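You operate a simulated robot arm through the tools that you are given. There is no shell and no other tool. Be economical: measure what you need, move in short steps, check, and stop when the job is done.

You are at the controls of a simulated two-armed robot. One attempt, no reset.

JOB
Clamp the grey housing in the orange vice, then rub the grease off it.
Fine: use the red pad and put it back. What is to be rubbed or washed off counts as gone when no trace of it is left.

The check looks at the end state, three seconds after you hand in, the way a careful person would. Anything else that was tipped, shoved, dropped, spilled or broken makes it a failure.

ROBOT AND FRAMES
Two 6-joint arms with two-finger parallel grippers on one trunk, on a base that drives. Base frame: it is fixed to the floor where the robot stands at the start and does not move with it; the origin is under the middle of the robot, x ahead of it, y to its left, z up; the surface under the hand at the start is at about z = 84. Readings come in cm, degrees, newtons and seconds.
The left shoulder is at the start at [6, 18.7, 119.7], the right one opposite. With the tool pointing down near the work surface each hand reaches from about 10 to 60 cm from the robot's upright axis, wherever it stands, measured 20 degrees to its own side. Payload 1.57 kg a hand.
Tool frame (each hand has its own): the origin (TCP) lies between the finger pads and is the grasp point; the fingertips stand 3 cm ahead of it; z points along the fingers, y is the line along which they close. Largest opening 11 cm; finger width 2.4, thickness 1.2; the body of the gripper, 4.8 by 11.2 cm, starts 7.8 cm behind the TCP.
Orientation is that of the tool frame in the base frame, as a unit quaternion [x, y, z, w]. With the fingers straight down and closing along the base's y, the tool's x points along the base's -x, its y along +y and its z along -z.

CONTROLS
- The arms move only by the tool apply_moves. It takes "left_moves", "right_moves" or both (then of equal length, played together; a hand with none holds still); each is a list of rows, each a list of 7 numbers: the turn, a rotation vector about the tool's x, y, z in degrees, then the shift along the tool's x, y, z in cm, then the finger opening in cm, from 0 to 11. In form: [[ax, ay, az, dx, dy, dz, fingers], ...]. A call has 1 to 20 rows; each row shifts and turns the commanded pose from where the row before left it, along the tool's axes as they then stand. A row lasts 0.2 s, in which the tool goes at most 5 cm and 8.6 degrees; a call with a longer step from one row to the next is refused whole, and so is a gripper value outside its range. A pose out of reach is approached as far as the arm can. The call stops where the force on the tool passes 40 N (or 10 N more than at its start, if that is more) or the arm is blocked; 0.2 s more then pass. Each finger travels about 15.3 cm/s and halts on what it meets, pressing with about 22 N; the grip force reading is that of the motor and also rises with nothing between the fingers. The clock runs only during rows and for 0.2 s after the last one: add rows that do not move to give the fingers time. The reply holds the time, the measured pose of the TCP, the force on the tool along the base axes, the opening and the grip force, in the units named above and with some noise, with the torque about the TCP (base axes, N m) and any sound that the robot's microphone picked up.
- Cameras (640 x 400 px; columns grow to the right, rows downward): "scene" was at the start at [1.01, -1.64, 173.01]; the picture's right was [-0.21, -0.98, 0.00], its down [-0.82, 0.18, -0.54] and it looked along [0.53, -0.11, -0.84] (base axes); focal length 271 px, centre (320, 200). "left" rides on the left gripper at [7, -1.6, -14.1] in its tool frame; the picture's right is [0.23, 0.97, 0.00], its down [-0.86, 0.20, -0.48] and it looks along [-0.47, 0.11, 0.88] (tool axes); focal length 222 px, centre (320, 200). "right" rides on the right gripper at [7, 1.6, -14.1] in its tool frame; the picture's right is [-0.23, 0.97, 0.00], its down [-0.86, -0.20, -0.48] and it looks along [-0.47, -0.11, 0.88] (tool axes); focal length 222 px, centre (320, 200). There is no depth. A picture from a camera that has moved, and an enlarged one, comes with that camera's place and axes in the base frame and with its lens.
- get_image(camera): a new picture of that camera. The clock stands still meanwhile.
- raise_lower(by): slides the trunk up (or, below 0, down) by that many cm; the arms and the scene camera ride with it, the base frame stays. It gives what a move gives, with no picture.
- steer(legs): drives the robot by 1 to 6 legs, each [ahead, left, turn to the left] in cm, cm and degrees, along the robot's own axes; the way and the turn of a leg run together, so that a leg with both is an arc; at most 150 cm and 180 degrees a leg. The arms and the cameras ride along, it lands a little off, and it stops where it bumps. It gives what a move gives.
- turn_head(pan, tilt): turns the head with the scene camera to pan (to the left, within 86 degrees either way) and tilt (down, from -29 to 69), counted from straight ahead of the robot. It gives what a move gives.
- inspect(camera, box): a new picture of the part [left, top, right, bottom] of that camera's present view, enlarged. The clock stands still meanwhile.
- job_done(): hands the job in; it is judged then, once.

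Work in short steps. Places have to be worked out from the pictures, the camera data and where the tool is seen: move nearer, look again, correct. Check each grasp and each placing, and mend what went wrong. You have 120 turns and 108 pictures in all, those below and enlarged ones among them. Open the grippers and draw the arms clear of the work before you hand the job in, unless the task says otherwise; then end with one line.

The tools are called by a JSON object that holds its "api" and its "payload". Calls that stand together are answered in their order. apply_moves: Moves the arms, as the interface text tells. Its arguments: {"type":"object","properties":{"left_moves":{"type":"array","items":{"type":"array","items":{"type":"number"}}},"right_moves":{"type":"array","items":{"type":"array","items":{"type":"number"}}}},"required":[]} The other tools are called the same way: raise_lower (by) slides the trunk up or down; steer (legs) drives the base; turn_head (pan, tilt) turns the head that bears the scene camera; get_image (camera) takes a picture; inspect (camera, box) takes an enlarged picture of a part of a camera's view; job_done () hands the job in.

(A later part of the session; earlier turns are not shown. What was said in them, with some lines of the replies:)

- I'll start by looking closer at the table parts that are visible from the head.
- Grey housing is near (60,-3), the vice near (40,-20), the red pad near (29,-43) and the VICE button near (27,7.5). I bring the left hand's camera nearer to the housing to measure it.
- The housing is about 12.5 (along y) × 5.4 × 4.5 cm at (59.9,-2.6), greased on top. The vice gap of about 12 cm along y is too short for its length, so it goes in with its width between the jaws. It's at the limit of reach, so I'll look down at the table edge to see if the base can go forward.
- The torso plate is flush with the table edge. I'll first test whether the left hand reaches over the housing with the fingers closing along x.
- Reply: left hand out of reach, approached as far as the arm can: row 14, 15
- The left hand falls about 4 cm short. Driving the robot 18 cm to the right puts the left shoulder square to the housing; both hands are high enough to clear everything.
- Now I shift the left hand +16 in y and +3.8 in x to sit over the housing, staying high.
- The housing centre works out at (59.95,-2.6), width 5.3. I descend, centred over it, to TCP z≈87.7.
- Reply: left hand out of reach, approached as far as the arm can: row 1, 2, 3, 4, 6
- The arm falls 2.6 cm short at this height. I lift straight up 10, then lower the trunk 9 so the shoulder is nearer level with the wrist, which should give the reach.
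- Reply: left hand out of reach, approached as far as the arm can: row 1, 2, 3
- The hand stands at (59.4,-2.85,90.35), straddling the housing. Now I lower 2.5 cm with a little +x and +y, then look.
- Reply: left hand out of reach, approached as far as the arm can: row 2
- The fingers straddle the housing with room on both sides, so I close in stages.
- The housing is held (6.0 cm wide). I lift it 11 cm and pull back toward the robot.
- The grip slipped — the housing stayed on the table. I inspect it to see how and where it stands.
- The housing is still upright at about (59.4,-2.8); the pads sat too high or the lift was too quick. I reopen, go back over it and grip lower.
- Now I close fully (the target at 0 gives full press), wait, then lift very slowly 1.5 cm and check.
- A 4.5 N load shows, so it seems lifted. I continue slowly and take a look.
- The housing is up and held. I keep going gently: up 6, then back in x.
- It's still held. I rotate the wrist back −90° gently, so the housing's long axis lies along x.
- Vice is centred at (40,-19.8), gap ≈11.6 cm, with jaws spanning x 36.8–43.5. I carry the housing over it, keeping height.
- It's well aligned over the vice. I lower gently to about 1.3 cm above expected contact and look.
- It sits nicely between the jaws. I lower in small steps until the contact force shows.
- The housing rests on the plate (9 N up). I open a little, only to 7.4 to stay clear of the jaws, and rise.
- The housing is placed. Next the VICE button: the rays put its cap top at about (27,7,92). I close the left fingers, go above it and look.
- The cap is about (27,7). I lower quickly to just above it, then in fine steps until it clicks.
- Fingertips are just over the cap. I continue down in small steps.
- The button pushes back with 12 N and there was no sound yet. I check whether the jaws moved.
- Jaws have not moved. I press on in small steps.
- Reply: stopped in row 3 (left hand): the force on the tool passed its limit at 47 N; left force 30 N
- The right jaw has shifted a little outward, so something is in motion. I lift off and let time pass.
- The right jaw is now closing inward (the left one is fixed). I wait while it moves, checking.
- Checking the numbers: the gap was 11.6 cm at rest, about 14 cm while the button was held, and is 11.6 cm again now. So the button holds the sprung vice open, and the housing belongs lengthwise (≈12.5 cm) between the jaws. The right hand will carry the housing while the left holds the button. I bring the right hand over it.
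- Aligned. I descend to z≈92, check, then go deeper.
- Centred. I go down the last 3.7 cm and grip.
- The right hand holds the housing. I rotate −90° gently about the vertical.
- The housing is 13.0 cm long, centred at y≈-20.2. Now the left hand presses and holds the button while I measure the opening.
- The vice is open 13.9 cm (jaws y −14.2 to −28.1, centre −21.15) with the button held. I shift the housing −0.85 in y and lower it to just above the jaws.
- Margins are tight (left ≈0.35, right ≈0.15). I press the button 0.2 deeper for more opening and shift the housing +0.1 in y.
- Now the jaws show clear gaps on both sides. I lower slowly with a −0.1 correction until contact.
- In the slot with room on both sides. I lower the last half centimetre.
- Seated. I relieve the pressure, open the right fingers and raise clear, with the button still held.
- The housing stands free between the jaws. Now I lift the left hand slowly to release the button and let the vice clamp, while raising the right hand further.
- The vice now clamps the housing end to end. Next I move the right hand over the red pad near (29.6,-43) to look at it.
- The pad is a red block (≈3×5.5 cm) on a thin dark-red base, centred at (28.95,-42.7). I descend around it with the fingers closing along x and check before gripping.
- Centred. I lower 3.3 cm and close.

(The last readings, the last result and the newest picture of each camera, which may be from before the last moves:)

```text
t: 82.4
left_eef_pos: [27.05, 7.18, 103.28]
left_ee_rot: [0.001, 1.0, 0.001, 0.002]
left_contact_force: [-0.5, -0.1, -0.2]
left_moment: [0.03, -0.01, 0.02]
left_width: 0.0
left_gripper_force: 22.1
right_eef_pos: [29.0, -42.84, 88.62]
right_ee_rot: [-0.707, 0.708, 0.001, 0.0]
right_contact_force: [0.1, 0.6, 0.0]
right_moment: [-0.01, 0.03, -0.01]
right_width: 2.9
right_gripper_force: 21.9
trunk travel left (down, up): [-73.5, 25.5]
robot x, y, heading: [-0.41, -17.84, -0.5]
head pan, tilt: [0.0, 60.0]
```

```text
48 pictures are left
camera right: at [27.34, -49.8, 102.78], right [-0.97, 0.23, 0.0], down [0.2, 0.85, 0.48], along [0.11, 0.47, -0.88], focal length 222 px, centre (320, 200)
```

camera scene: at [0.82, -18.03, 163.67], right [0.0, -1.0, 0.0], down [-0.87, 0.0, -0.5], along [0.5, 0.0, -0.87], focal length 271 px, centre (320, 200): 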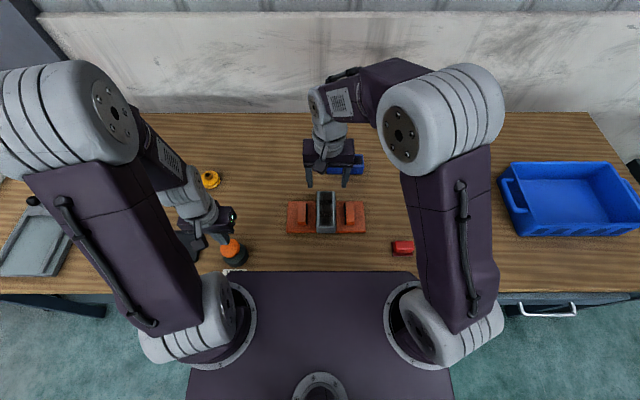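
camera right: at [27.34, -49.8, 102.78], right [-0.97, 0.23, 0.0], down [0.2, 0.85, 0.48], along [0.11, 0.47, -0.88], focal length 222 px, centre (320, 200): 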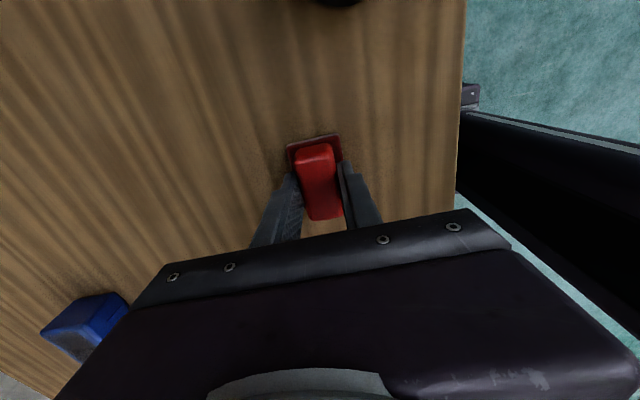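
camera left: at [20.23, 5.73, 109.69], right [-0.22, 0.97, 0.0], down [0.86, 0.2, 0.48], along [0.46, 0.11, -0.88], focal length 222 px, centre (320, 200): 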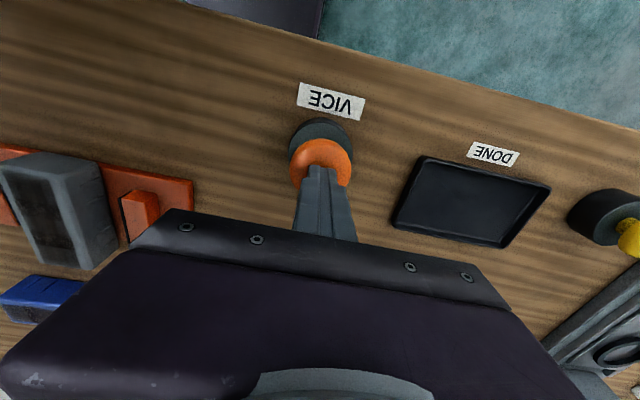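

Gripped at 2.9 cm width. I lift slowly and see whether the dark base comes along.

{"api": "apply_moves", "payload": {"right_moves": [[0, 0, 0, 0, 0, -0.2, 0], [0, 0, 0, 0, 0, -0.4, 0], [0, 0, 0, 0, 0, -0.8, 0], [0, 0, 0, 0, 0, -0.8, 0], [0, 0, 0, 0, 0, -0.8, 0], [0, 0, 0, 0, 0, -0.8, 0], [0, 0, 0, 0, 0, -0.8, 0], [0, 0, 0, 0, 0, -0.8, 0], [0, 0, 0, 0, 0, -0.8, 0], [0, 0, 0, 0, 0, -0.8, 0], [0, 0, 0, 0, 0, -0.8, 0], [0, 0, 0, 0, 0, -0.8, 0], [0, 0, 0, 0, 0, -0.8, 0], [0, 0, 0, 0, 0, -0.6, 0], [0, 0, 0, 0, 0, 0, 0]]}}

{"api": "get_image", "payload": {"camera": "right"}}

{"api": "inspect", "payload": {"camera": "scene", "box": [350, 190, 470, 285]}}

```text
t: 85.6
left_eef_pos: [27.1, 7.2, 103.33]
left_ee_rot: [0.001, 1.0, 0.001, 0.001]
left_contact_force: [0.1, 0.2, 0.4]
left_moment: [0.02, 0.01, 0.0]
left_width: 0.0
left_gripper_force: 21.4
right_eef_pos: [29.02, -42.91, 98.5]
right_ee_rot: [-0.707, 0.708, 0.0, -0.001]
right_contact_force: [-0.4, -0.2, -0.2]
right_moment: [0.02, 0.01, -0.02]
right_width: 2.9
right_gripper_force: 22.2
trunk travel left (down, up): [-73.5, 25.5]
robot x, y, heading: [0.11, -17.73, -0.4]
head pan, tilt: [0.0, 60.0]
```

```text
47 pictures are left
camera right: at [27.41, -49.78, 112.78], right [-0.97, 0.23, 0.0], down [0.2, 0.85, 0.48], along [0.11, 0.47, -0.88], focal length 222 px, centre (320, 200)
```

right: 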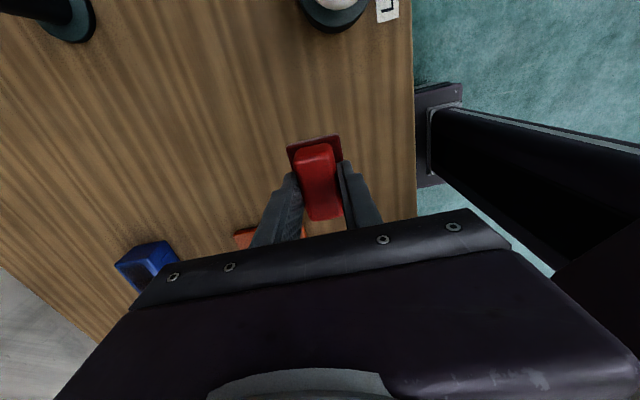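

```text
4.21 times, centred on (410, 238) of scene
camera zoom: at [0.83, -17.95, 163.67], right [0.0, -1.0, 0.0], down [-0.87, 0.0, -0.5], along [0.5, 0.0, -0.87], focal length 1141 px, centre (-59, 42)
```

zoom: 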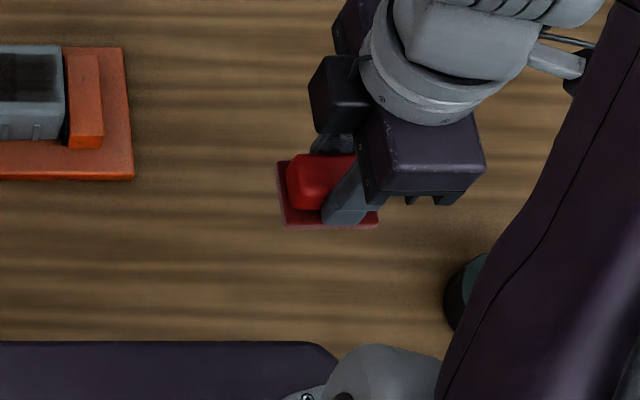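

The dark base is the pad's sole (≈4.3×6 cm); it comes up with the handle. I carry it over the end of the housing at (39.2,-24).

{"api": "apply_moves", "payload": {"right_moves": [[0, 0, 0, -0.8, -0.4, 0, 0], [0, 0, 0, -1.6, -0.9, 0, 0], [0, 0, 0, -1.6, -0.9, 0, 0], [0, 0, 0, -1.6, -0.9, 0, 0], [0, 0, 0, -1.6, -0.9, 0, 0], [0, 0, 0, -1.6, -0.9, 0, 0], [0, 0, 0, -1.6, -0.9, 0, 0], [0, 0, 0, -1.6, -0.9, 0, 0], [0, 0, 0, -1.6, -0.9, 0, 0], [0, 0, 0, -1.6, -0.9, 0, 0], [0, 0, 0, -1.6, -0.9, 0, 0], [0, 0, 0, -1.0, -0.5, 0, 0], [0, 0, 0, -0.6, -0.3, 0, 0], [0, 0, 0, 0, 0, 0, 0]]}}

{"api": "get_image", "payload": {"camera": "right"}}

{"api": "inspect", "payload": {"camera": "scene", "box": [270, 170, 400, 255]}}

```text
t: 88.6
left_eef_pos: [27.14, 7.22, 103.23]
left_ee_rot: [0.001, 1.0, 0.001, 0.001]
left_contact_force: [-0.4, 0.6, -0.1]
left_moment: [0.0, 0.02, 0.0]
left_width: 0.0
left_gripper_force: 21.5
right_eef_pos: [39.2, -24.39, 98.61]
right_ee_rot: [-0.707, 0.708, 0.0, 0.0]
right_contact_force: [0.0, -0.1, -0.9]
right_moment: [-0.01, -0.01, 0.01]
right_width: 2.93
right_gripper_force: 21.8
trunk travel left (down, up): [-73.5, 25.5]
robot x, y, heading: [-0.01, -17.3, -0.1]
head pan, tilt: [0.0, 60.0]
```

```text
45 pictures are left
camera right: at [37.68, -31.42, 112.79], right [-0.97, 0.23, 0.0], down [0.2, 0.85, 0.48], along [0.11, 0.47, -0.88], focal length 222 px, centre (320, 200)
```

right: 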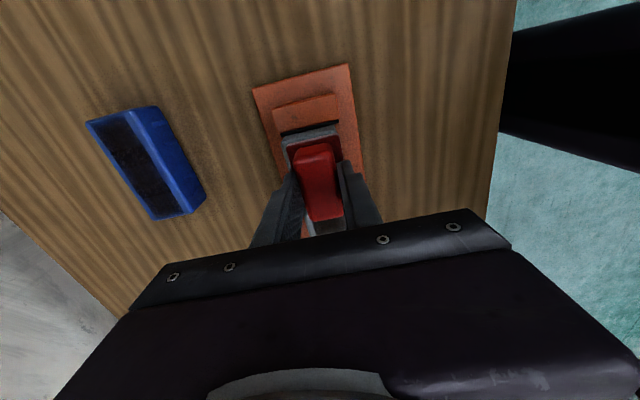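

```text
4.71 times, centred on (335, 212) of scene
camera zoom: at [0.82, -17.94, 163.67], right [0.0, -1.0, 0.0], down [-0.87, 0.0, -0.5], along [0.5, 0.0, -0.87], focal length 1275 px, centre (249, 141)
```

zoom: 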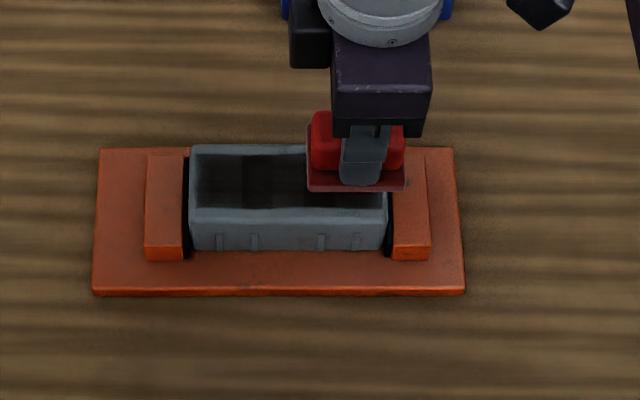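

Now I lower to find contact with the housing top (expected at TCP z≈94).

{"api": "apply_moves", "payload": {"right_moves": [[0, 0, 0, 0, 0, 0.8, 0], [0, 0, 0, 0, 0, 1, 0], [0, 0, 0, 0, 0, 1, 0], [0, 0, 0, 0, 0, 0.8, 0], [0, 0, 0, 0, 0, 0.3, 0], [0, 0, 0, 0, 0, 0, 0]]}}

{"api": "apply_moves", "payload": {"right_moves": [[0, 0, 0, 0, 0, 0.2, 0], [0, 0, 0, 0, 0, 0.2, 0], [0, 0, 0, 0, 0, 0, 0]]}}

```text
t: 90.0
left_eef_pos: [27.17, 7.28, 103.25]
left_ee_rot: [0.001, 1.0, 0.001, 0.002]
left_contact_force: [0.9, 0.4, 0.8]
left_moment: [0.0, -0.01, -0.01]
left_width: 0.01
left_gripper_force: 21.2
right_eef_pos: [39.1, -24.4, 94.81]
right_ee_rot: [-0.706, 0.708, 0.0, 0.0]
right_contact_force: [0.9, -0.2, -1.2]
right_moment: [0.03, -0.02, 0.0]
right_width: 2.89
right_gripper_force: 21.5
trunk travel left (down, up): [-73.5, 25.5]
robot x, y, heading: [0.14, -17.8, -0.3]
head pan, tilt: [0.0, 60.0]
```

```text
t: 90.8
left_eef_pos: [26.94, 7.26, 103.31]
left_ee_rot: [0.001, 1.0, 0.001, 0.002]
left_contact_force: [-0.4, 0.7, -0.3]
left_moment: [-0.02, 0.02, 0.01]
left_width: 0.0
left_gripper_force: 21.2
right_eef_pos: [39.17, -24.46, 94.46]
right_ee_rot: [-0.707, 0.708, -0.001, 0.002]
right_contact_force: [1.8, -0.8, 18.7]
right_moment: [0.01, 0.04, -0.01]
right_width: 2.92
right_gripper_force: 22.0
trunk travel left (down, up): [-73.5, 25.5]
robot x, y, heading: [0.03, -18.0, -0.0]
head pan, tilt: [0.0, 60.0]
```

Contact, 18.7 N. I ease off slightly and rub along +y.

{"api": "apply_moves", "payload": {"right_moves": [[0, 0, 0, 0, 0, -0.1, 0], [0, 0, 0, -0.6, 0, 0, 0], [0, 0, 0, -0.6, 0, 0, 0], [0, 0, 0, -0.6, 0, 0, 0], [0, 0, 0, -0.6, 0, 0, 0], [0, 0, 0, -0.6, 0, 0, 0], [0, 0, 0, -0.6, 0, 0, 0], [0, 0, 0, -0.6, 0, 0, 0], [0, 0, 0, -0.6, 0, 0, 0], [0, 0, 0, -0.6, 0, 0, 0], [0, 0, 0, -0.6, 0, 0, 0], [0, 0, 0, -0.6, 0, 0, 0], [0, 0, 0, 0, 0, 0, 0]]}}

{"api": "inspect", "payload": {"camera": "scene", "box": [270, 170, 400, 255]}}

```text
t: 93.6
left_eef_pos: [26.97, 7.13, 103.35]
left_ee_rot: [0.0, 1.0, 0.0, 0.002]
left_contact_force: [0.6, 0.4, 0.1]
left_moment: [-0.01, -0.05, 0.03]
left_width: 0.01
left_gripper_force: 21.1
right_eef_pos: [39.03, -17.92, 94.5]
right_ee_rot: [-0.707, 0.707, 0.0, 0.002]
right_contact_force: [0.1, -4.6, 15.1]
right_moment: [-0.16, 0.04, 0.0]
right_width: 2.93
right_gripper_force: 22.0
trunk travel left (down, up): [-73.5, 25.5]
robot x, y, heading: [0.04, -18.09, 0.0]
head pan, tilt: [0.0, 60.0]
```

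```text
4.71 times, centred on (335, 212) of scene
camera zoom: at [0.63, -18.09, 163.67], right [0.0, -1.0, 0.0], down [-0.87, 0.0, -0.5], along [0.5, 0.0, -0.87], focal length 1275 px, centre (249, 141)
```

zoom: 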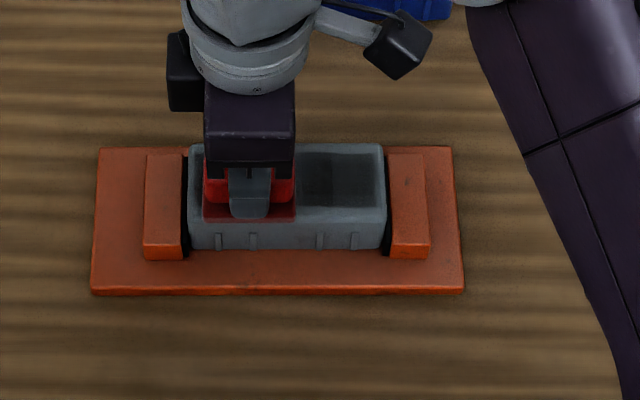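

It is fading where rubbed. I go to the end, shift to the far lane and rub back.

{"api": "apply_moves", "payload": {"right_moves": [[0, 0, 0, -0.6, 0, 0, 0], [0, 0, 0, -0.3, 0, 0, 0], [0, 0, 0, 0, -0.6, 0, 0], [0, 0, 0, 0, -0.6, 0, 0], [0, 0, 0, 0, -0.6, 0, 0], [0, 0, 0, 0.6, 0, 0, 0], [0, 0, 0, 0.6, 0, 0, 0], [0, 0, 0, 0.6, 0, 0, 0], [0, 0, 0, 0.6, 0, 0, 0], [0, 0, 0, 0.6, 0, 0, 0], [0, 0, 0, 0.6, 0, 0, 0], [0, 0, 0, 0.6, 0, 0, 0], [0, 0, 0, 0.6, 0, 0, 0], [0, 0, 0, 0.6, 0, 0, 0], [0, 0, 0, 0.6, 0, 0, 0], [0, 0, 0, 0.6, 0, 0, 0], [0, 0, 0, 0.6, 0, 0, 0], [0, 0, 0, 0.5, 0, 0, 0], [0, 0, 0, 0, 0, 0, 0]]}}

{"api": "inspect", "payload": {"camera": "scene", "box": [270, 170, 400, 255]}}

```text
t: 97.6
left_eef_pos: [26.95, 7.31, 103.25]
left_ee_rot: [0.001, 1.0, 0.0, 0.001]
left_contact_force: [0.2, 0.7, 0.0]
left_moment: [0.0, 0.0, 0.0]
left_width: 0.0
left_gripper_force: 21.3
right_eef_pos: [40.83, -24.66, 94.5]
right_ee_rot: [0.708, -0.707, 0.0, -0.001]
right_contact_force: [-0.7, 0.0, -0.9]
right_moment: [-0.01, 0.01, 0.04]
right_width: 2.93
right_gripper_force: 21.4
trunk travel left (down, up): [-73.5, 25.5]
robot x, y, heading: [-0.16, -17.94, -0.3]
head pan, tilt: [0.0, 60.0]
```

```text
4.71 times, centred on (335, 212) of scene
camera zoom: at [0.82, -17.92, 163.67], right [0.0, -1.0, 0.0], down [-0.87, 0.0, -0.5], along [0.5, 0.0, -0.87], focal length 1275 px, centre (249, 141)
```

zoom: 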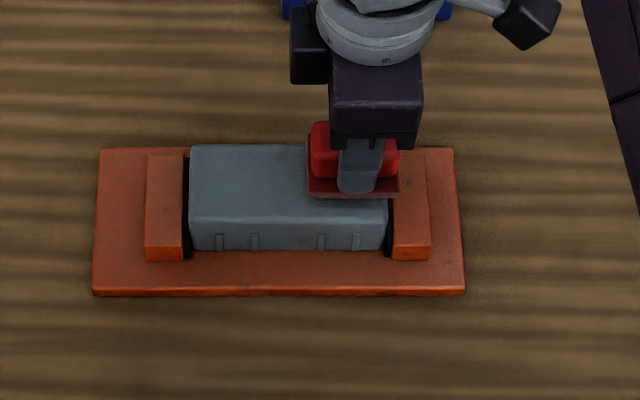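

The left half looks clean. The contact has gone slack, so I press down again and rub the right part in both lanes.

{"api": "apply_moves", "payload": {"right_moves": [[0, 0, 0, 0, 0, 0.15, 0], [0, 0, 0, 0, 0, 0.15, 0], [0, 0, 0, 0, 0, 0, 0]]}}

```text
t: 98.4
left_eef_pos: [26.88, 7.29, 103.3]
left_ee_rot: [0.0, 1.0, 0.0, 0.001]
left_contact_force: [-0.1, 0.1, -0.8]
left_moment: [-0.04, 0.0, 0.02]
left_width: 0.0
left_gripper_force: 20.8
right_eef_pos: [40.93, -24.6, 94.4]
right_ee_rot: [-0.706, 0.708, -0.001, 0.001]
right_contact_force: [3.0, -2.2, 18.0]
right_moment: [-0.03, -0.05, -0.02]
right_width: 2.92
right_gripper_force: 21.9
trunk travel left (down, up): [-73.5, 25.5]
robot x, y, heading: [0.06, -17.75, -0.4]
head pan, tilt: [0.0, 60.0]
```

{"api": "apply_moves", "payload": {"right_moves": [[0, 0, 0, -0.7, 0, 0, 0], [0, 0, 0, -0.7, 0, 0, 0], [0, 0, 0, -0.7, 0, 0, 0], [0, 0, 0, -0.7, 0, 0, 0], [0, 0, 0, -0.7, 0, 0, 0], [0, 0, 0, 0, 0.6, 0, 0], [0, 0, 0, 0, 0.6, 0, 0], [0, 0, 0, 0, 0.6, 0, 0], [0, 0, 0, 0.7, 0, 0, 0], [0, 0, 0, 0.7, 0, 0, 0], [0, 0, 0, 0.7, 0, 0, 0], [0, 0, 0, 0.7, 0, 0, 0], [0, 0, 0, 0.7, 0, 0, 0], [0, 0, 0, 0.3, 0, 0, 0], [0, 0, 0, 0, -0.6, 0, 0], [0, 0, 0, 0, -0.6, 0, 0], [0, 0, 0, 0, -0.6, 0, 0], [0, 0, 0, 0, 0, 0, 0]]}}

{"api": "apply_moves", "payload": {"right_moves": [[0, 0, 0, 0, 0, -0.8, 0], [0, 0, 0, 0, 0, -1, 0], [0, 0, 0, 0.5, 0, -1, 0], [0, 0, 0, 1, 0, -1, 0], [0, 0, 0, 1.2, 0, -1, 0], [0, 0, 0, 1.5, 0, 0, 0], [0, 0, 0, 1.5, 0, 0, 0], [0, 0, 0, 1.5, 0, 0, 0], [0, 0, 0, 1.5, 0, 0, 0], [0, 0, 0, 0, 0, 0, 0]]}}

{"api": "inspect", "payload": {"camera": "scene", "box": [280, 185, 376, 245]}}

```text
t: 102.2
left_eef_pos: [26.95, 7.31, 103.27]
left_ee_rot: [0.001, 1.0, 0.001, 0.002]
left_contact_force: [-0.5, -0.4, -0.3]
left_moment: [-0.01, -0.01, 0.01]
left_width: 0.02
left_gripper_force: 21.3
right_eef_pos: [40.95, -24.88, 94.16]
right_ee_rot: [-0.706, 0.708, -0.001, 0.0]
right_contact_force: [-4.6, -1.1, 11.3]
right_moment: [-0.06, 0.22, 0.0]
right_width: 2.9
right_gripper_force: 22.4
trunk travel left (down, up): [-73.5, 25.5]
robot x, y, heading: [0.02, -17.66, -0.2]
head pan, tilt: [0.0, 60.0]
```

```text
t: 104.4
left_eef_pos: [27.02, 7.37, 103.22]
left_ee_rot: [0.001, 1.0, 0.0, 0.002]
left_contact_force: [-0.1, 0.4, 0.0]
left_moment: [0.02, -0.01, -0.04]
left_width: 0.0
left_gripper_force: 21.2
right_eef_pos: [40.95, -33.66, 99.02]
right_ee_rot: [-0.706, 0.708, 0.0, 0.0]
right_contact_force: [0.1, -0.2, -0.5]
right_moment: [-0.01, 0.0, -0.02]
right_width: 2.9
right_gripper_force: 22.0
trunk travel left (down, up): [-73.5, 25.5]
robot x, y, heading: [0.08, -17.69, -0.2]
head pan, tilt: [0.0, 60.0]
```

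```text
6.67 times, centred on (328, 215) of scene
camera zoom: at [0.82, -17.91, 163.67], right [0.0, -1.0, 0.0], down [-0.87, 0.0, -0.5], along [0.5, 0.0, -0.87], focal length 1806 px, centre (267, 100)
```

zoom: 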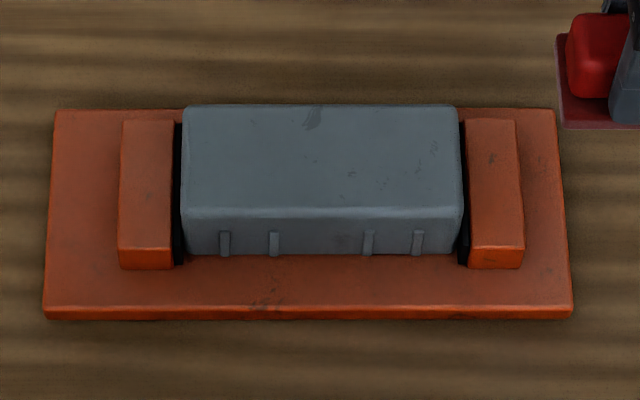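

Almost all gone; a few faint marks remain that could be wear or residue. I make another full set of strokes, including the far edge, and compare.

{"api": "apply_moves", "payload": {"right_moves": [[0, 0, 0, -1.5, -0.1, 0, 0], [0, 0, 0, -2, -0.2, 0, 0], [0, 0, 0, -2, -0.2, 0, 0], [0, 0, 0, -2, -0.2, 0, 0], [0, 0, 0, -1.2, 0, 0, 0], [0, 0, 0, 0, 0, 1, 0], [0, 0, 0, 0, 0, 1, 0], [0, 0, 0, 0, 0, 1, 0], [0, 0, 0, 0, 0, 1, 0], [0, 0, 0, 0, 0, 0.5, 0], [0, 0, 0, 0, 0, 0.2, 0], [0, 0, 0, 0, 0, 0.2, 0], [0, 0, 0, 0, 0, 0, 0]]}}

```text
t: 107.2
left_eef_pos: [26.89, 7.27, 103.34]
left_ee_rot: [0.0, 1.0, 0.0, 0.002]
left_contact_force: [0.1, -0.2, 0.3]
left_moment: [0.0, 0.02, 0.0]
left_width: 0.0
left_gripper_force: 20.8
right_eef_pos: [41.69, -24.86, 94.15]
right_ee_rot: [-0.707, 0.708, -0.001, 0.001]
right_contact_force: [0.6, -3.5, 18.4]
right_moment: [-0.2, 0.12, 0.05]
right_width: 2.9
right_gripper_force: 22.3
trunk travel left (down, up): [-73.5, 25.5]
robot x, y, heading: [0.28, -17.72, -0.3]
head pan, tilt: [0.0, 60.0]
```

{"api": "apply_moves", "payload": {"right_moves": [[0, 0, 0, -0.7, 0, 0, 0], [0, 0, 0, -0.7, 0, 0, 0], [0, 0, 0, -0.7, 0, 0, 0], [0, 0, 0, -0.7, 0, 0, 0], [0, 0, 0, -0.7, 0, 0, 0], [0, 0, 0, -0.7, 0, 0, 0], [0, 0, 0, -0.7, 0, 0, 0], [0, 0, 0, -0.7, 0, 0, 0], [0, 0, 0, -0.7, 0, 0, 0], [0, 0, 0, -0.7, 0, 0, 0], [0, 0, 0, -0.7, 0, 0, 0], [0, 0, 0, 0, 0.6, 0, 0], [0, 0, 0, 0, 0.6, 0, 0], [0, 0, 0, 0, 0.6, 0, 0], [0, 0, 0, 0, 0.6, 0, 0], [0, 0, 0, 0, 0.5, 0, 0], [0, 0, 0, 0, 0, 0, 0]]}}

{"api": "apply_moves", "payload": {"right_moves": [[0, 0, 0, 0, 0, 0.05, 0], [0, 0, 0, 0.7, 0, 0, 0], [0, 0, 0, 0.7, 0, 0, 0], [0, 0, 0, 0.7, 0, 0, 0], [0, 0, 0, 0.7, 0, 0, 0], [0, 0, 0, 0.7, 0, 0, 0], [0, 0, 0, 0.7, 0, 0, 0], [0, 0, 0, 0.7, 0, 0, 0], [0, 0, 0, 0.7, 0, 0, 0], [0, 0, 0, 0.7, 0, 0, 0], [0, 0, 0, 0.7, 0, 0, 0], [0, 0, 0, 0.7, 0, 0, 0], [0, 0, 0, 0, -0.6, 0, 0], [0, 0, 0, 0, -0.6, 0, 0], [0, 0, 0, 0, 0, 0, 0]]}}

{"api": "apply_moves", "payload": {"right_moves": [[0, 0, 0, 0, 0, -0.8, 0], [0, 0, 0, 0, 0, -1, 0], [0, 0, 0, 0.5, 0, -1, 0], [0, 0, 0, 1, 0, -1, 0], [0, 0, 0, 1.2, 0, -1, 0], [0, 0, 0, 1.5, 0, 0, 0], [0, 0, 0, 1.5, 0, 0, 0], [0, 0, 0, 1.5, 0, 0, 0], [0, 0, 0, 1.5, 0, 0, 0], [0, 0, 0, 0, 0, 0, 0]]}}

{"api": "inspect", "payload": {"camera": "scene", "box": [280, 185, 376, 245]}}

```text
t: 110.5
left_eef_pos: [26.87, 7.3, 103.29]
left_ee_rot: [0.001, 1.0, 0.0, 0.002]
left_contact_force: [-0.4, -0.8, -0.9]
left_moment: [0.05, 0.01, 0.03]
left_width: 0.0
left_gripper_force: 20.9
right_eef_pos: [39.32, -17.04, 94.29]
right_ee_rot: [-0.706, 0.708, -0.002, 0.006]
right_contact_force: [-0.1, 0.3, 11.7]
right_moment: [-0.1, 0.24, 0.01]
right_width: 2.91
right_gripper_force: 22.3
trunk travel left (down, up): [-73.5, 25.5]
robot x, y, heading: [0.46, -17.41, -0.0]
head pan, tilt: [0.0, 60.0]
stopped in row 16 (right hand): the force on the tool passed its limit at 41 N (the readings are from after the stop); the commanded pose is now the measured one
```

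```text
t: 113.7
left_eef_pos: [26.75, 7.28, 103.36]
left_ee_rot: [0.001, 1.0, 0.001, 0.002]
left_contact_force: [-0.2, 0.2, 0.7]
left_moment: [-0.04, -0.04, 0.04]
left_width: 0.0
left_gripper_force: 21.2
right_eef_pos: [40.19, -24.92, 94.13]
right_ee_rot: [-0.706, 0.708, -0.002, 0.003]
right_contact_force: [-9.9, -2.4, 21.6]
right_moment: [-0.13, 0.62, 0.0]
right_width: 2.91
right_gripper_force: 21.9
trunk travel left (down, up): [-73.5, 25.5]
robot x, y, heading: [-0.1, -17.53, -0.3]
head pan, tilt: [0.0, 60.0]
```

```text
t: 115.9
left_eef_pos: [27.03, 7.29, 103.24]
left_ee_rot: [0.002, 1.0, 0.001, 0.002]
left_contact_force: [0.4, 0.3, 0.1]
left_moment: [0.01, 0.01, 0.01]
left_width: 0.0
left_gripper_force: 22.1
right_eef_pos: [40.42, -33.47, 98.67]
right_ee_rot: [-0.707, 0.707, -0.001, 0.003]
right_contact_force: [-0.4, 0.7, 0.0]
right_moment: [0.02, 0.04, 0.03]
right_width: 2.92
right_gripper_force: 22.3
trunk travel left (down, up): [-73.5, 25.5]
robot x, y, heading: [0.35, -17.47, -0.2]
head pan, tilt: [0.0, 60.0]
```

```text
6.67 times, centred on (328, 215) of scene
camera zoom: at [0.83, -17.89, 163.67], right [0.0, -1.0, 0.0], down [-0.87, 0.0, -0.5], along [0.5, 0.0, -0.87], focal length 1806 px, centre (267, 100)
```

zoom: 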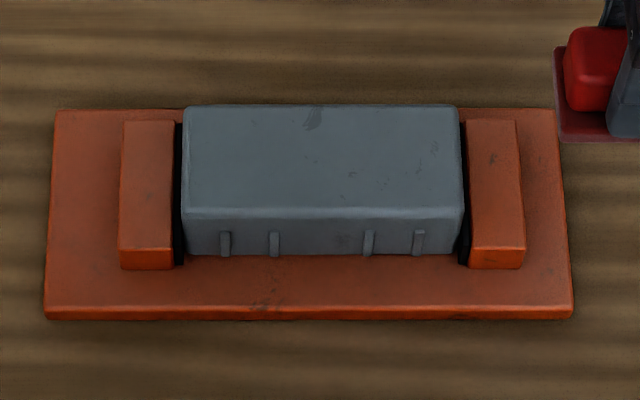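

The marks haven't changed, so they are wear in the paint. I check the top with the right wrist camera too.

{"api": "inspect", "payload": {"camera": "right", "box": [230, 120, 390, 220]}}

{"api": "inspect", "payload": {"camera": "left", "box": [0, 80, 240, 230]}}

```text
4.00 times, centred on (310, 170) of right
camera zoom: at [38.71, -40.5, 112.9], right [-0.97, 0.23, -0.01], down [0.2, 0.85, 0.48], along [0.11, 0.47, -0.88], focal length 888 px, centre (360, 320)
```

zoom: 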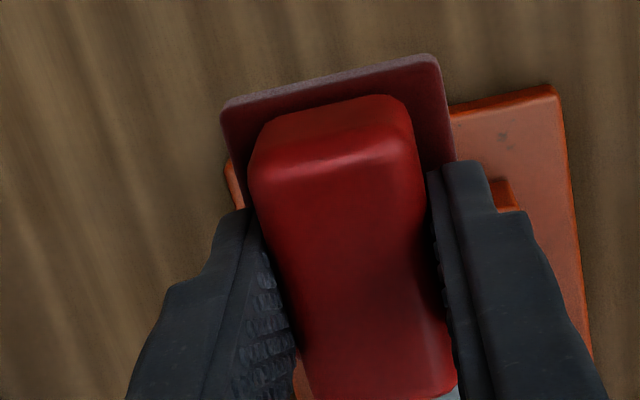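

```text
2.67 times, centred on (120, 155) of left
camera zoom: at [20.13, 5.79, 117.41], right [-0.23, 0.97, 0.0], down [0.85, 0.2, 0.48], along [0.47, 0.11, -0.88], focal length 592 px, centre (853, 320)
```

zoom: 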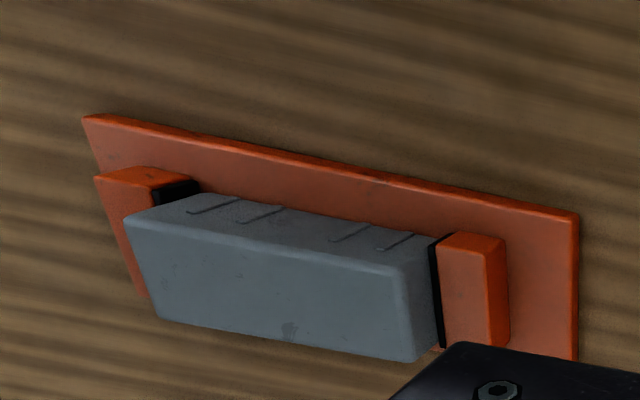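

{"api": "inspect", "payload": {"camera": "scene", "box": [304, 196, 352, 226]}}

```text
13.33 times, centred on (328, 211) of scene
camera zoom: at [0.83, -17.89, 163.67], right [0.0, -1.0, 0.0], down [-0.87, 0.0, -0.5], along [0.5, 0.0, -0.87], focal length 3613 px, centre (213, 53)
```

zoom: 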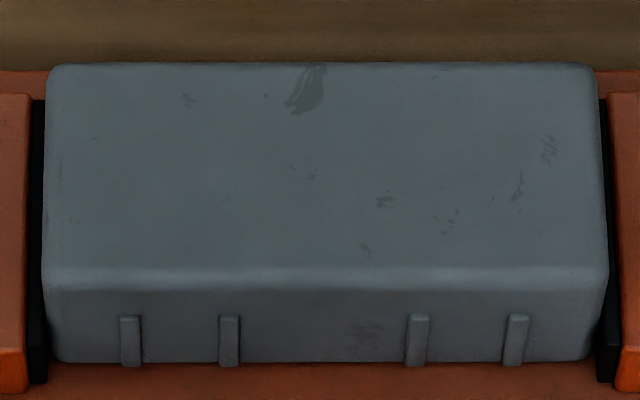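

Those are paint-wear marks (the front face and vice have the same kind); the grease is gone. I carry the pad back above its spot at (29.0,-42.85).

{"api": "apply_moves", "payload": {"right_moves": [[0, 0, 0, 0.5, 0.6, 0, 0], [0, 0, 0, 1, 1.2, 0, 0], [0, 0, 0, 1, 1.2, 0, 0], [0, 0, 0, 1, 1.2, 0, 0], [0, 0, 0, 1, 1.2, 0, 0], [0, 0, 0, 1, 1.2, 0, 0], [0, 0, 0, 1, 1.2, 0, 0], [0, 0, 0, 1, 1.2, 0, 0], [0, 0, 0, 1, 1.2, 0, 0], [0, 0, 0, 0.6, 0.8, 0, 0], [0, 0, 0, 0.25, 0.4, 0, 0], [0, 0, 0, 0, 0, 0, 0]]}}

{"api": "get_image", "payload": {"camera": "right"}}

```text
t: 118.5
left_eef_pos: [27.06, 7.33, 103.25]
left_ee_rot: [0.0, 1.0, 0.001, 0.002]
left_contact_force: [0.1, -0.7, 0.1]
left_moment: [0.0, 0.03, 0.0]
left_width: 0.0
left_gripper_force: 21.2
right_eef_pos: [29.02, -42.82, 98.84]
right_ee_rot: [-0.707, 0.707, -0.001, 0.003]
right_contact_force: [-0.1, 0.4, -0.1]
right_moment: [-0.02, 0.01, 0.01]
right_width: 2.89
right_gripper_force: 22.2
trunk travel left (down, up): [-73.5, 25.5]
robot x, y, heading: [-0.18, -17.78, -0.2]
head pan, tilt: [0.0, 60.0]
```

```text
36 pictures are left
camera right: at [27.35, -49.88, 112.94], right [-0.97, 0.23, -0.01], down [0.2, 0.85, 0.48], along [0.11, 0.47, -0.88], focal length 222 px, centre (320, 200)
```

right: 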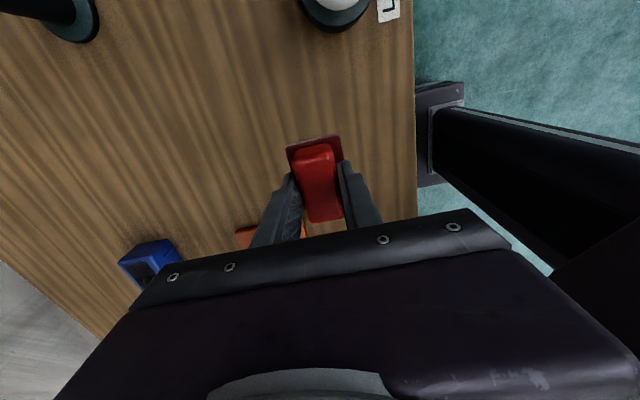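

Right place, pad level in the grip. I lower it to the table in gentle steps.

{"api": "apply_moves", "payload": {"right_moves": [[0, 0, 0, 0, 0, 1, 0], [0, 0, 0, 0, 0, 1, 0], [0, 0, 0, 0, 0, 1, 0], [0, 0, 0, 0, 0, 1, 0], [0, 0, 0, 0, 0, 1, 0], [0, 0, 0, 0, 0, 1, 0], [0, 0, 0, 0, 0, 1, 0], [0, 0, 0, 0, 0, 1, 0], [0, 0, 0, 0, 0, 1, 0], [0, 0, 0, 0, 0, 0.6, 0], [0, 0, 0, 0, 0, 0.3, 0], [0, 0, 0, 0, 0, 0.2, 0], [0, 0, 0, 0, 0, 0.2, 0], [0, 0, 0, 0, 0, 0, 0]]}}

```text
t: 121.5
left_eef_pos: [27.06, 7.24, 103.22]
left_ee_rot: [0.0, 1.0, 0.001, 0.002]
left_contact_force: [-0.3, -0.4, 0.6]
left_moment: [0.01, -0.01, -0.01]
left_width: 0.02
left_gripper_force: 20.9
right_eef_pos: [29.16, -42.81, 88.86]
right_ee_rot: [-0.706, 0.708, -0.001, 0.004]
right_contact_force: [-1.1, -0.4, 0.2]
right_moment: [0.06, 0.01, -0.01]
right_width: 2.89
right_gripper_force: 22.2
right hand out of reach, approached as far as the arm can: row 8
trunk travel left (down, up): [-73.5, 25.5]
robot x, y, heading: [0.13, -17.68, -0.1]
head pan, tilt: [0.0, 60.0]
```

{"api": "apply_moves", "payload": {"right_moves": [[0, 0, 0, 0, 0, 0.2, 0], [0, 0, 0, 0, 0, 0.2, 0], [0, 0, 0, 0, 0, 0.1, 0], [0, 0, 0, 0, 0, 0, 0]]}}

```text
t: 122.5
left_eef_pos: [26.99, 7.23, 103.28]
left_ee_rot: [0.001, 1.0, 0.001, 0.002]
left_contact_force: [0.2, 0.3, 0.0]
left_moment: [-0.04, 0.04, 0.03]
left_width: 0.0
left_gripper_force: 21.7
right_eef_pos: [29.11, -42.87, 88.32]
right_ee_rot: [-0.706, 0.708, -0.001, 0.004]
right_contact_force: [-1.2, 0.2, 0.1]
right_moment: [-0.02, 0.0, -0.02]
right_width: 2.92
right_gripper_force: 22.2
trunk travel left (down, up): [-73.5, 25.5]
robot x, y, heading: [0.23, -17.62, 0.2]
head pan, tilt: [0.0, 60.0]
```

Nearly there; a touch more until it pushes back.

{"api": "apply_moves", "payload": {"right_moves": [[0, 0, 0, 0, 0, 0.1, 0], [0, 0, 0, 0, 0, 0.1, 0], [0, 0, 0, 0, 0, 0.1, 0], [0, 0, 0, 0, 0, 0, 0]]}}

```text
t: 123.5
left_eef_pos: [26.93, 7.31, 103.37]
left_ee_rot: [0.001, 1.0, -0.001, 0.001]
left_contact_force: [-0.1, -0.3, -0.9]
left_moment: [-0.02, -0.01, -0.04]
left_width: 0.0
left_gripper_force: 21.4
right_eef_pos: [29.15, -42.89, 88.24]
right_ee_rot: [-0.707, 0.708, -0.003, 0.004]
right_contact_force: [3.3, -4.7, 31.3]
right_moment: [-0.34, 0.34, 0.0]
right_width: 2.92
right_gripper_force: 22.2
trunk travel left (down, up): [-73.5, 25.5]
robot x, y, heading: [-0.09, -17.6, -0.1]
head pan, tilt: [0.0, 60.0]
```

The pad is on the table. I relieve the pressure, open gradually and rise clear.

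{"api": "apply_moves", "payload": {"right_moves": [[0, 0, 0, 0, 0, -0.2, 0], [0, 0, 0, 0, 0, 0, 3.5], [0, 0, 0, 0, 0, 0, 5], [0, 0, 0, 0, 0, 0, 6.5], [0, 0, 0, 0, 0, -0.5, 6.5], [0, 0, 0, 0, 0, -1.5, 6.5], [0, 0, 0, 0, 0, -3, 6.5], [0, 0, 0, 0, 0, -4, 6.5], [0, 0, 0, 0, 0, -4, 8], [0, 0, 0, 0, 0, -4, 10], [0, 0, 0, 0, 0, 0, 11]]}}

{"api": "get_image", "payload": {"camera": "right"}}

{"api": "get_image", "payload": {"camera": "scene"}}

```text
t: 125.9
left_eef_pos: [27.13, 7.26, 103.26]
left_ee_rot: [0.001, 1.0, 0.001, 0.001]
left_contact_force: [-0.3, 0.1, 0.4]
left_moment: [-0.01, -0.02, 0.0]
left_width: 0.0
left_gripper_force: 21.1
right_eef_pos: [29.15, -42.77, 105.24]
right_ee_rot: [-0.706, 0.708, -0.001, 0.003]
right_contact_force: [-0.4, -0.6, 0.8]
right_moment: [-0.01, 0.04, 0.0]
right_width: 11.0
right_gripper_force: 0.0
trunk travel left (down, up): [-73.5, 25.5]
robot x, y, heading: [-0.14, -18.03, -0.0]
head pan, tilt: [0.0, 60.0]
```

```text
35 pictures are left
camera right: at [27.45, -49.9, 119.4], right [-0.97, 0.23, 0.0], down [0.2, 0.85, 0.48], along [0.11, 0.47, -0.88], focal length 222 px, centre (320, 200)
```

right: 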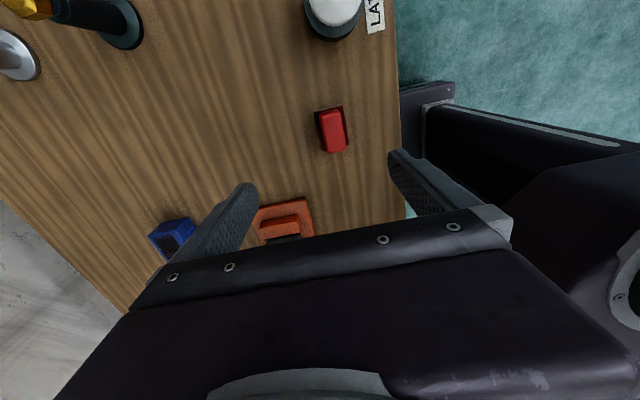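

```text
34 pictures are left
camera scene: at [0.9, -17.96, 163.67], right [0.0, -1.0, 0.0], down [-0.87, 0.0, -0.5], along [0.5, 0.0, -0.87], focal length 271 px, centre (320, 200)
```

scene: 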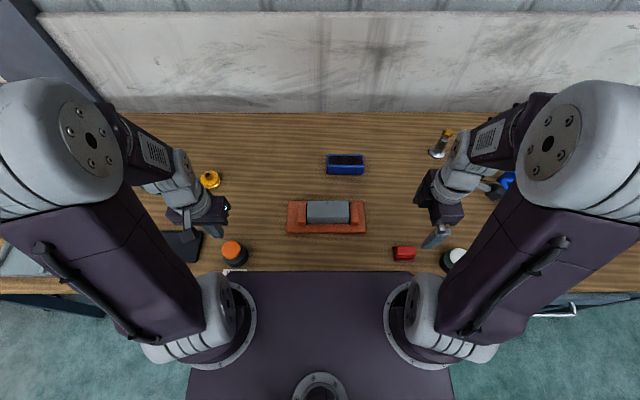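

Let me compare the pad's place with before.

{"api": "inspect", "payload": {"camera": "scene", "box": [350, 210, 470, 285]}}

```text
5.33 times, centred on (410, 248) of scene
camera zoom: at [0.9, -17.96, 163.67], right [0.0, -1.0, 0.0], down [-0.87, 0.0, -0.5], along [0.5, 0.0, -0.87], focal length 1445 px, centre (-160, -53)
```

zoom: 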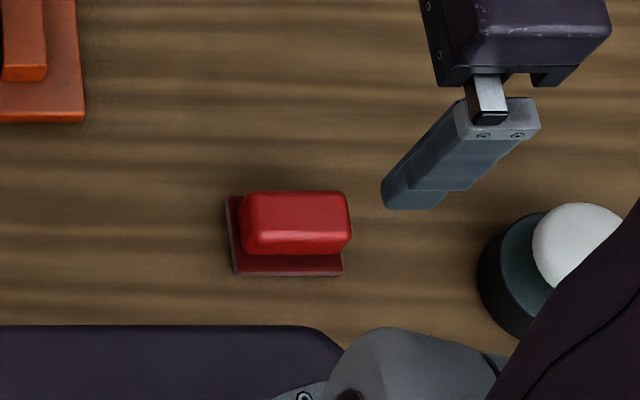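

The pad landed about 1.5 cm nearer the robot and 0.2 to the right of its old place; it had shifted sideways with the fingers. I'll regrip it at (27.45,-42.9) and put it right.

{"api": "apply_moves", "payload": {"right_moves": [[0, 0, 0, 0.1, 1.7, 3, 9], [0, 0, 0, 0, 0, 3.5, 7], [0, 0, 0, 0, 0, 3.5, 7], [0, 0, 0, 0, 0, 2.5, 7], [0, 0, 0, 0, 0, 1, 7], [0, 0, 0, 0, 0, 0, 7]]}}

{"api": "get_image", "payload": {"camera": "right"}}

```text
t: 127.3
left_eef_pos: [27.07, 7.29, 103.19]
left_ee_rot: [0.001, 1.0, 0.001, 0.002]
left_contact_force: [1.2, -0.3, -0.1]
left_moment: [0.0, -0.03, -0.05]
left_width: 0.02
left_gripper_force: 22.0
right_eef_pos: [27.42, -43.09, 91.98]
right_ee_rot: [-0.707, 0.708, -0.001, 0.003]
right_contact_force: [0.2, -0.3, 0.4]
right_moment: [0.0, -0.02, 0.01]
right_width: 7.04
right_gripper_force: 0.1
right hand out of reach, approached as far as the arm can: row 4
trunk travel left (down, up): [-73.5, 25.5]
robot x, y, heading: [0.15, -17.65, 0.1]
head pan, tilt: [0.0, 60.0]
```

```text
32 pictures are left
camera right: at [25.74, -50.0, 106.18], right [-0.97, 0.23, -0.01], down [0.2, 0.85, 0.48], along [0.11, 0.47, -0.88], focal length 222 px, centre (320, 200)
```

right: 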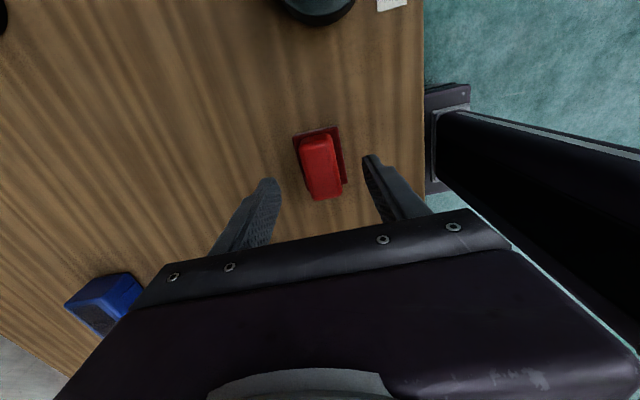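

Same relative view as for the first grip. I lower, grip and lift 1.2 cm.

{"api": "apply_moves", "payload": {"right_moves": [[0, 0, 0, 0, 0, 1.2, 7], [0, 0, 0, 0, 0, 1.2, 7], [0, 0, 0, 0, 0, 0.9, 7], [0, 0, 0, 0, 0, 0, 7], [0, 0, 0, 0, 0, 0, 5.5], [0, 0, 0, 0, 0, 0, 4.5], [0, 0, 0, 0, 0, 0, 3.5], [0, 0, 0, 0, 0, 0, 2.5], [0, 0, 0, 0, 0, 0, 1], [0, 0, 0, 0, 0, 0, 0], [0, 0, 0, 0, 0, 0, 0], [0, 0, 0, 0, 0, -0.4, 0], [0, 0, 0, 0, 0, -0.8, 0], [0, 0, 0, 0, 0, 0, 0]]}}

{"api": "get_image", "payload": {"camera": "right"}}

{"api": "inspect", "payload": {"camera": "scene", "box": [350, 210, 470, 285]}}

```text
t: 130.3
left_eef_pos: [27.08, 7.26, 103.25]
left_ee_rot: [0.001, 1.0, 0.001, 0.001]
left_contact_force: [-0.6, -0.6, -0.1]
left_moment: [-0.02, -0.01, -0.03]
left_width: 0.01
left_gripper_force: 22.0
right_eef_pos: [27.32, -43.23, 90.01]
right_ee_rot: [-0.707, 0.708, -0.001, 0.004]
right_contact_force: [-0.2, -0.3, -0.1]
right_moment: [-0.03, 0.03, 0.02]
right_width: 2.92
right_gripper_force: 22.6
trunk travel left (down, up): [-73.5, 25.5]
robot x, y, heading: [-0.17, -17.83, -0.0]
head pan, tilt: [0.0, 60.0]
```

```text
31 pictures are left
camera right: at [25.72, -50.08, 104.15], right [-0.97, 0.23, -0.01], down [0.2, 0.85, 0.48], along [0.11, 0.47, -0.88], focal length 222 px, centre (320, 200)
```

right: 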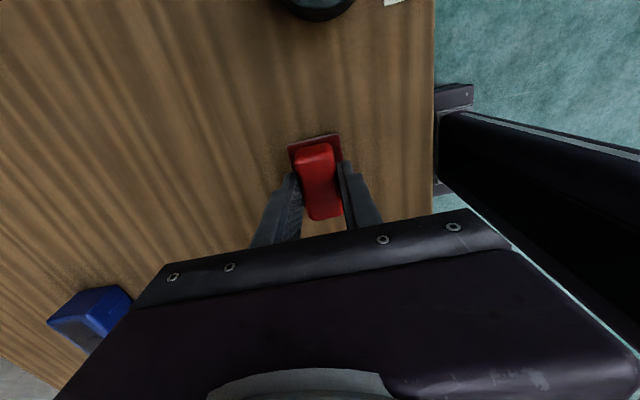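

```text
5.33 times, centred on (410, 248) of scene
camera zoom: at [0.86, -17.94, 163.67], right [0.0, -1.0, 0.0], down [-0.87, 0.0, -0.5], along [0.5, 0.0, -0.87], focal length 1445 px, centre (-160, -53)
```

zoom: 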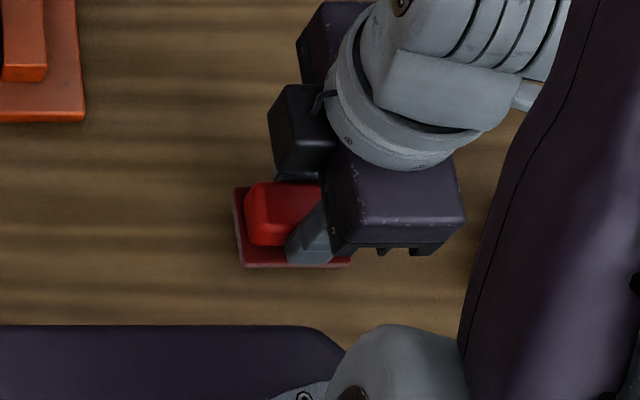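

Gripped and lifted. I shift +1.5 in x and +0.25 in y, lower to the table, and look before releasing.

{"api": "apply_moves", "payload": {"right_moves": [[0, 0, 0, -0.15, -0.5, 0, 0], [0, 0, 0, -0.1, -0.5, 0, 0], [0, 0, 0, 0, -0.5, 0, 0], [0, 0, 0, 0, 0, 0.5, 0], [0, 0, 0, 0, 0, 0.4, 0], [0, 0, 0, 0, 0, 0.2, 0], [0, 0, 0, 0, 0, 0, 0]]}}

{"api": "inspect", "payload": {"camera": "scene", "box": [350, 210, 470, 285]}}

```text
t: 131.9
left_eef_pos: [27.02, 7.29, 103.24]
left_ee_rot: [0.001, 1.0, 0.001, 0.001]
left_contact_force: [-0.6, -0.2, 0.6]
left_moment: [0.0, 0.0, -0.02]
left_width: 0.02
left_gripper_force: 21.4
right_eef_pos: [28.94, -42.8, 88.86]
right_ee_rot: [-0.707, 0.707, -0.001, 0.003]
right_contact_force: [-0.1, -0.3, -0.8]
right_moment: [0.0, 0.02, -0.01]
right_width: 2.91
right_gripper_force: 21.8
trunk travel left (down, up): [-73.5, 25.5]
robot x, y, heading: [-0.04, -17.72, 0.2]
head pan, tilt: [0.0, 60.0]
```

```text
5.33 times, centred on (410, 248) of scene
camera zoom: at [0.83, -17.93, 163.67], right [0.0, -1.0, 0.0], down [-0.87, 0.0, -0.5], along [0.5, 0.0, -0.87], focal length 1445 px, centre (-160, -53)
```

zoom: 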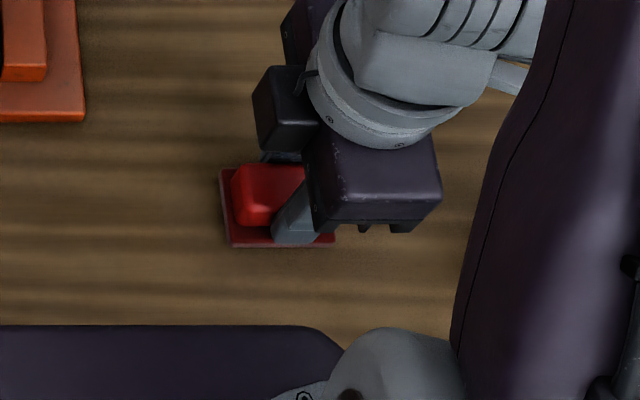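

It matches its original picture position. I lower the last bit lightly.

{"api": "apply_moves", "payload": {"right_moves": [[0, 0, 0, 0, 0, 0.1, 0], [0, 0, 0, 0, 0, 0.1, 0], [0, 0, 0, 0, 0, 0, 0]]}}

```text
t: 132.7
left_eef_pos: [27.03, 7.32, 103.19]
left_ee_rot: [0.001, 1.0, 0.001, 0.001]
left_contact_force: [-0.4, 0.8, 0.5]
left_moment: [0.0, 0.0, -0.02]
left_width: 0.02
left_gripper_force: 21.1
right_eef_pos: [28.94, -42.72, 88.84]
right_ee_rot: [0.708, -0.707, 0.0, -0.003]
right_contact_force: [1.0, 0.7, 9.6]
right_moment: [0.09, 0.2, 0.01]
right_width: 2.91
right_gripper_force: 21.8
trunk travel left (down, up): [-73.5, 25.5]
robot x, y, heading: [-0.28, -17.71, 0.2]
head pan, tilt: [0.0, 60.0]
```

Light contact (10 N). I open step by step and look before rising.

{"api": "apply_moves", "payload": {"right_moves": [[0, 0, 0, 0, 0, 0, 2.9], [0, 0, 0, 0, 0, 0, 3.3], [0, 0, 0, 0, 0, 0, 4], [0, 0, 0, 0, 0, 0, 5], [0, 0, 0, 0, 0, 0, 6], [0, 0, 0, 0, 0, 0, 6]]}}

{"api": "inspect", "payload": {"camera": "scene", "box": [350, 210, 470, 285]}}

```text
t: 134.1
left_eef_pos: [27.01, 7.24, 103.2]
left_ee_rot: [0.001, 1.0, 0.001, 0.002]
left_contact_force: [0.4, 0.2, 0.6]
left_moment: [-0.02, -0.04, -0.02]
left_width: 0.0
left_gripper_force: 21.6
right_eef_pos: [28.8, -42.82, 88.69]
right_ee_rot: [-0.706, 0.708, 0.0, 0.003]
right_contact_force: [-0.1, 1.0, -0.6]
right_moment: [-0.04, -0.03, -0.02]
right_width: 6.03
right_gripper_force: 0.2
trunk travel left (down, up): [-73.5, 25.5]
robot x, y, heading: [-0.16, -17.6, -0.1]
head pan, tilt: [0.0, 60.0]
```

```text
5.33 times, centred on (410, 248) of scene
camera zoom: at [0.83, -17.93, 163.67], right [0.0, -1.0, 0.0], down [-0.87, 0.0, -0.5], along [0.5, 0.0, -0.87], focal length 1445 px, centre (-160, -53)
```

zoom: 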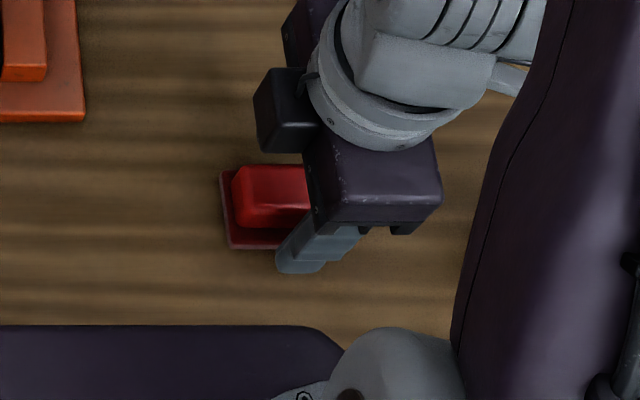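

The pad stays in place. I open a bit wider and rise slowly and straight; also open the left hand and lift it away.

{"api": "apply_moves", "payload": {"right_moves": [[0, 0, 0, 0, 0, 0, 7], [0, 0, 0, 0, 0, -0.5, 7], [0, 0, 0, 0, 0, -0.8, 7], [0, 0, 0, 0, 0, -1, 7], [0, 0, 0, 0, 0, -1, 7], [0, 0, 0, 0, 0, -1, 7], [0, 0, 0, 0, 0, -1, 7], [0, 0, 0, 0, 0, -1, 7], [0, 0, 0, 0, 0, -2, 7], [0, 0, 0, 0, 0, -3, 7], [0, 0, 0, 0, 0, -4, 7], [0, 0, 0, 0, 0, -4, 9], [0, 0, 0, 0, 0, 0, 11]], "left_moves": [[0, 0, 0, 0, 0, -1, 0], [0, 0, 0, 0, 0, -1, 0], [0, 0, 0, 0, 0, -1, 0], [0, 0, 0, 0, 0, -1, 0], [0, 0, 0, 0, 0, -1, 0], [0, 0, 0, 0, 0, -1, 2], [0, 0, 0, 0, 0, -1, 4], [0, 0, 0, 0, 0, 0, 6], [0, 0, 0, 0, 0, 0, 8], [0, 0, 0, 0, 0, 0, 8], [0, 0, 0, 0, 0, 0, 8], [0, 0, 0, 0, 0, 0, 8], [0, 0, 0, 0, 0, 0, 8]]}}

{"api": "inspect", "payload": {"camera": "scene", "box": [350, 210, 470, 285]}}

{"api": "get_image", "payload": {"camera": "scene"}}

```text
t: 136.9
left_eef_pos: [27.05, 7.25, 110.22]
left_ee_rot: [0.001, 1.0, 0.001, 0.001]
left_contact_force: [-0.6, 0.6, -0.1]
left_moment: [0.02, 0.01, 0.0]
left_width: 8.03
left_gripper_force: 0.1
right_eef_pos: [28.74, -42.81, 107.59]
right_ee_rot: [-0.706, 0.708, 0.0, 0.003]
right_contact_force: [-0.1, -0.7, -0.7]
right_moment: [0.01, 0.0, -0.01]
right_width: 10.97
right_gripper_force: 0.0
right hand out of reach, approached as far as the arm can: row 5
trunk travel left (down, up): [-73.5, 25.5]
robot x, y, heading: [-0.04, -17.66, 0.1]
head pan, tilt: [0.0, 60.0]
```

```text
5.33 times, centred on (410, 248) of scene
camera zoom: at [0.91, -17.96, 163.67], right [0.0, -1.0, 0.0], down [-0.87, 0.0, -0.5], along [0.5, 0.0, -0.87], focal length 1445 px, centre (-160, -53)
```

zoom: 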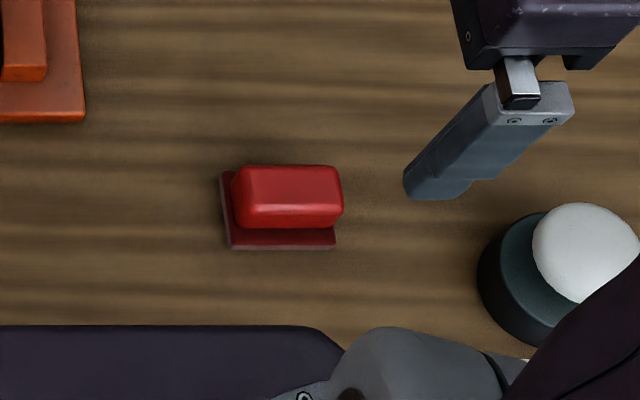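

```text
26 pictures are left
camera scene: at [0.91, -17.96, 163.67], right [0.0, -1.0, 0.0], down [-0.87, 0.0, -0.5], along [0.5, 0.0, -0.87], focal length 271 px, centre (320, 200)
```

scene: 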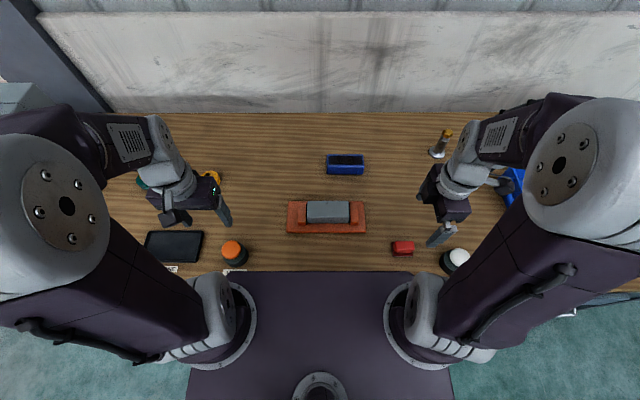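

The housing is clamped and clean, the pad is back in its spot, and both grippers are open and clear. I hand the job in.

{"api": "job_done", "payload": {}}

```text
The job is handed in.
```

The grey housing is clamped in the orange vice, the grease is rubbed off, and the red pad is back in its original spot. A few faint dark marks on the housing did not change under a second rubbing, so I judged them to be paint wear.
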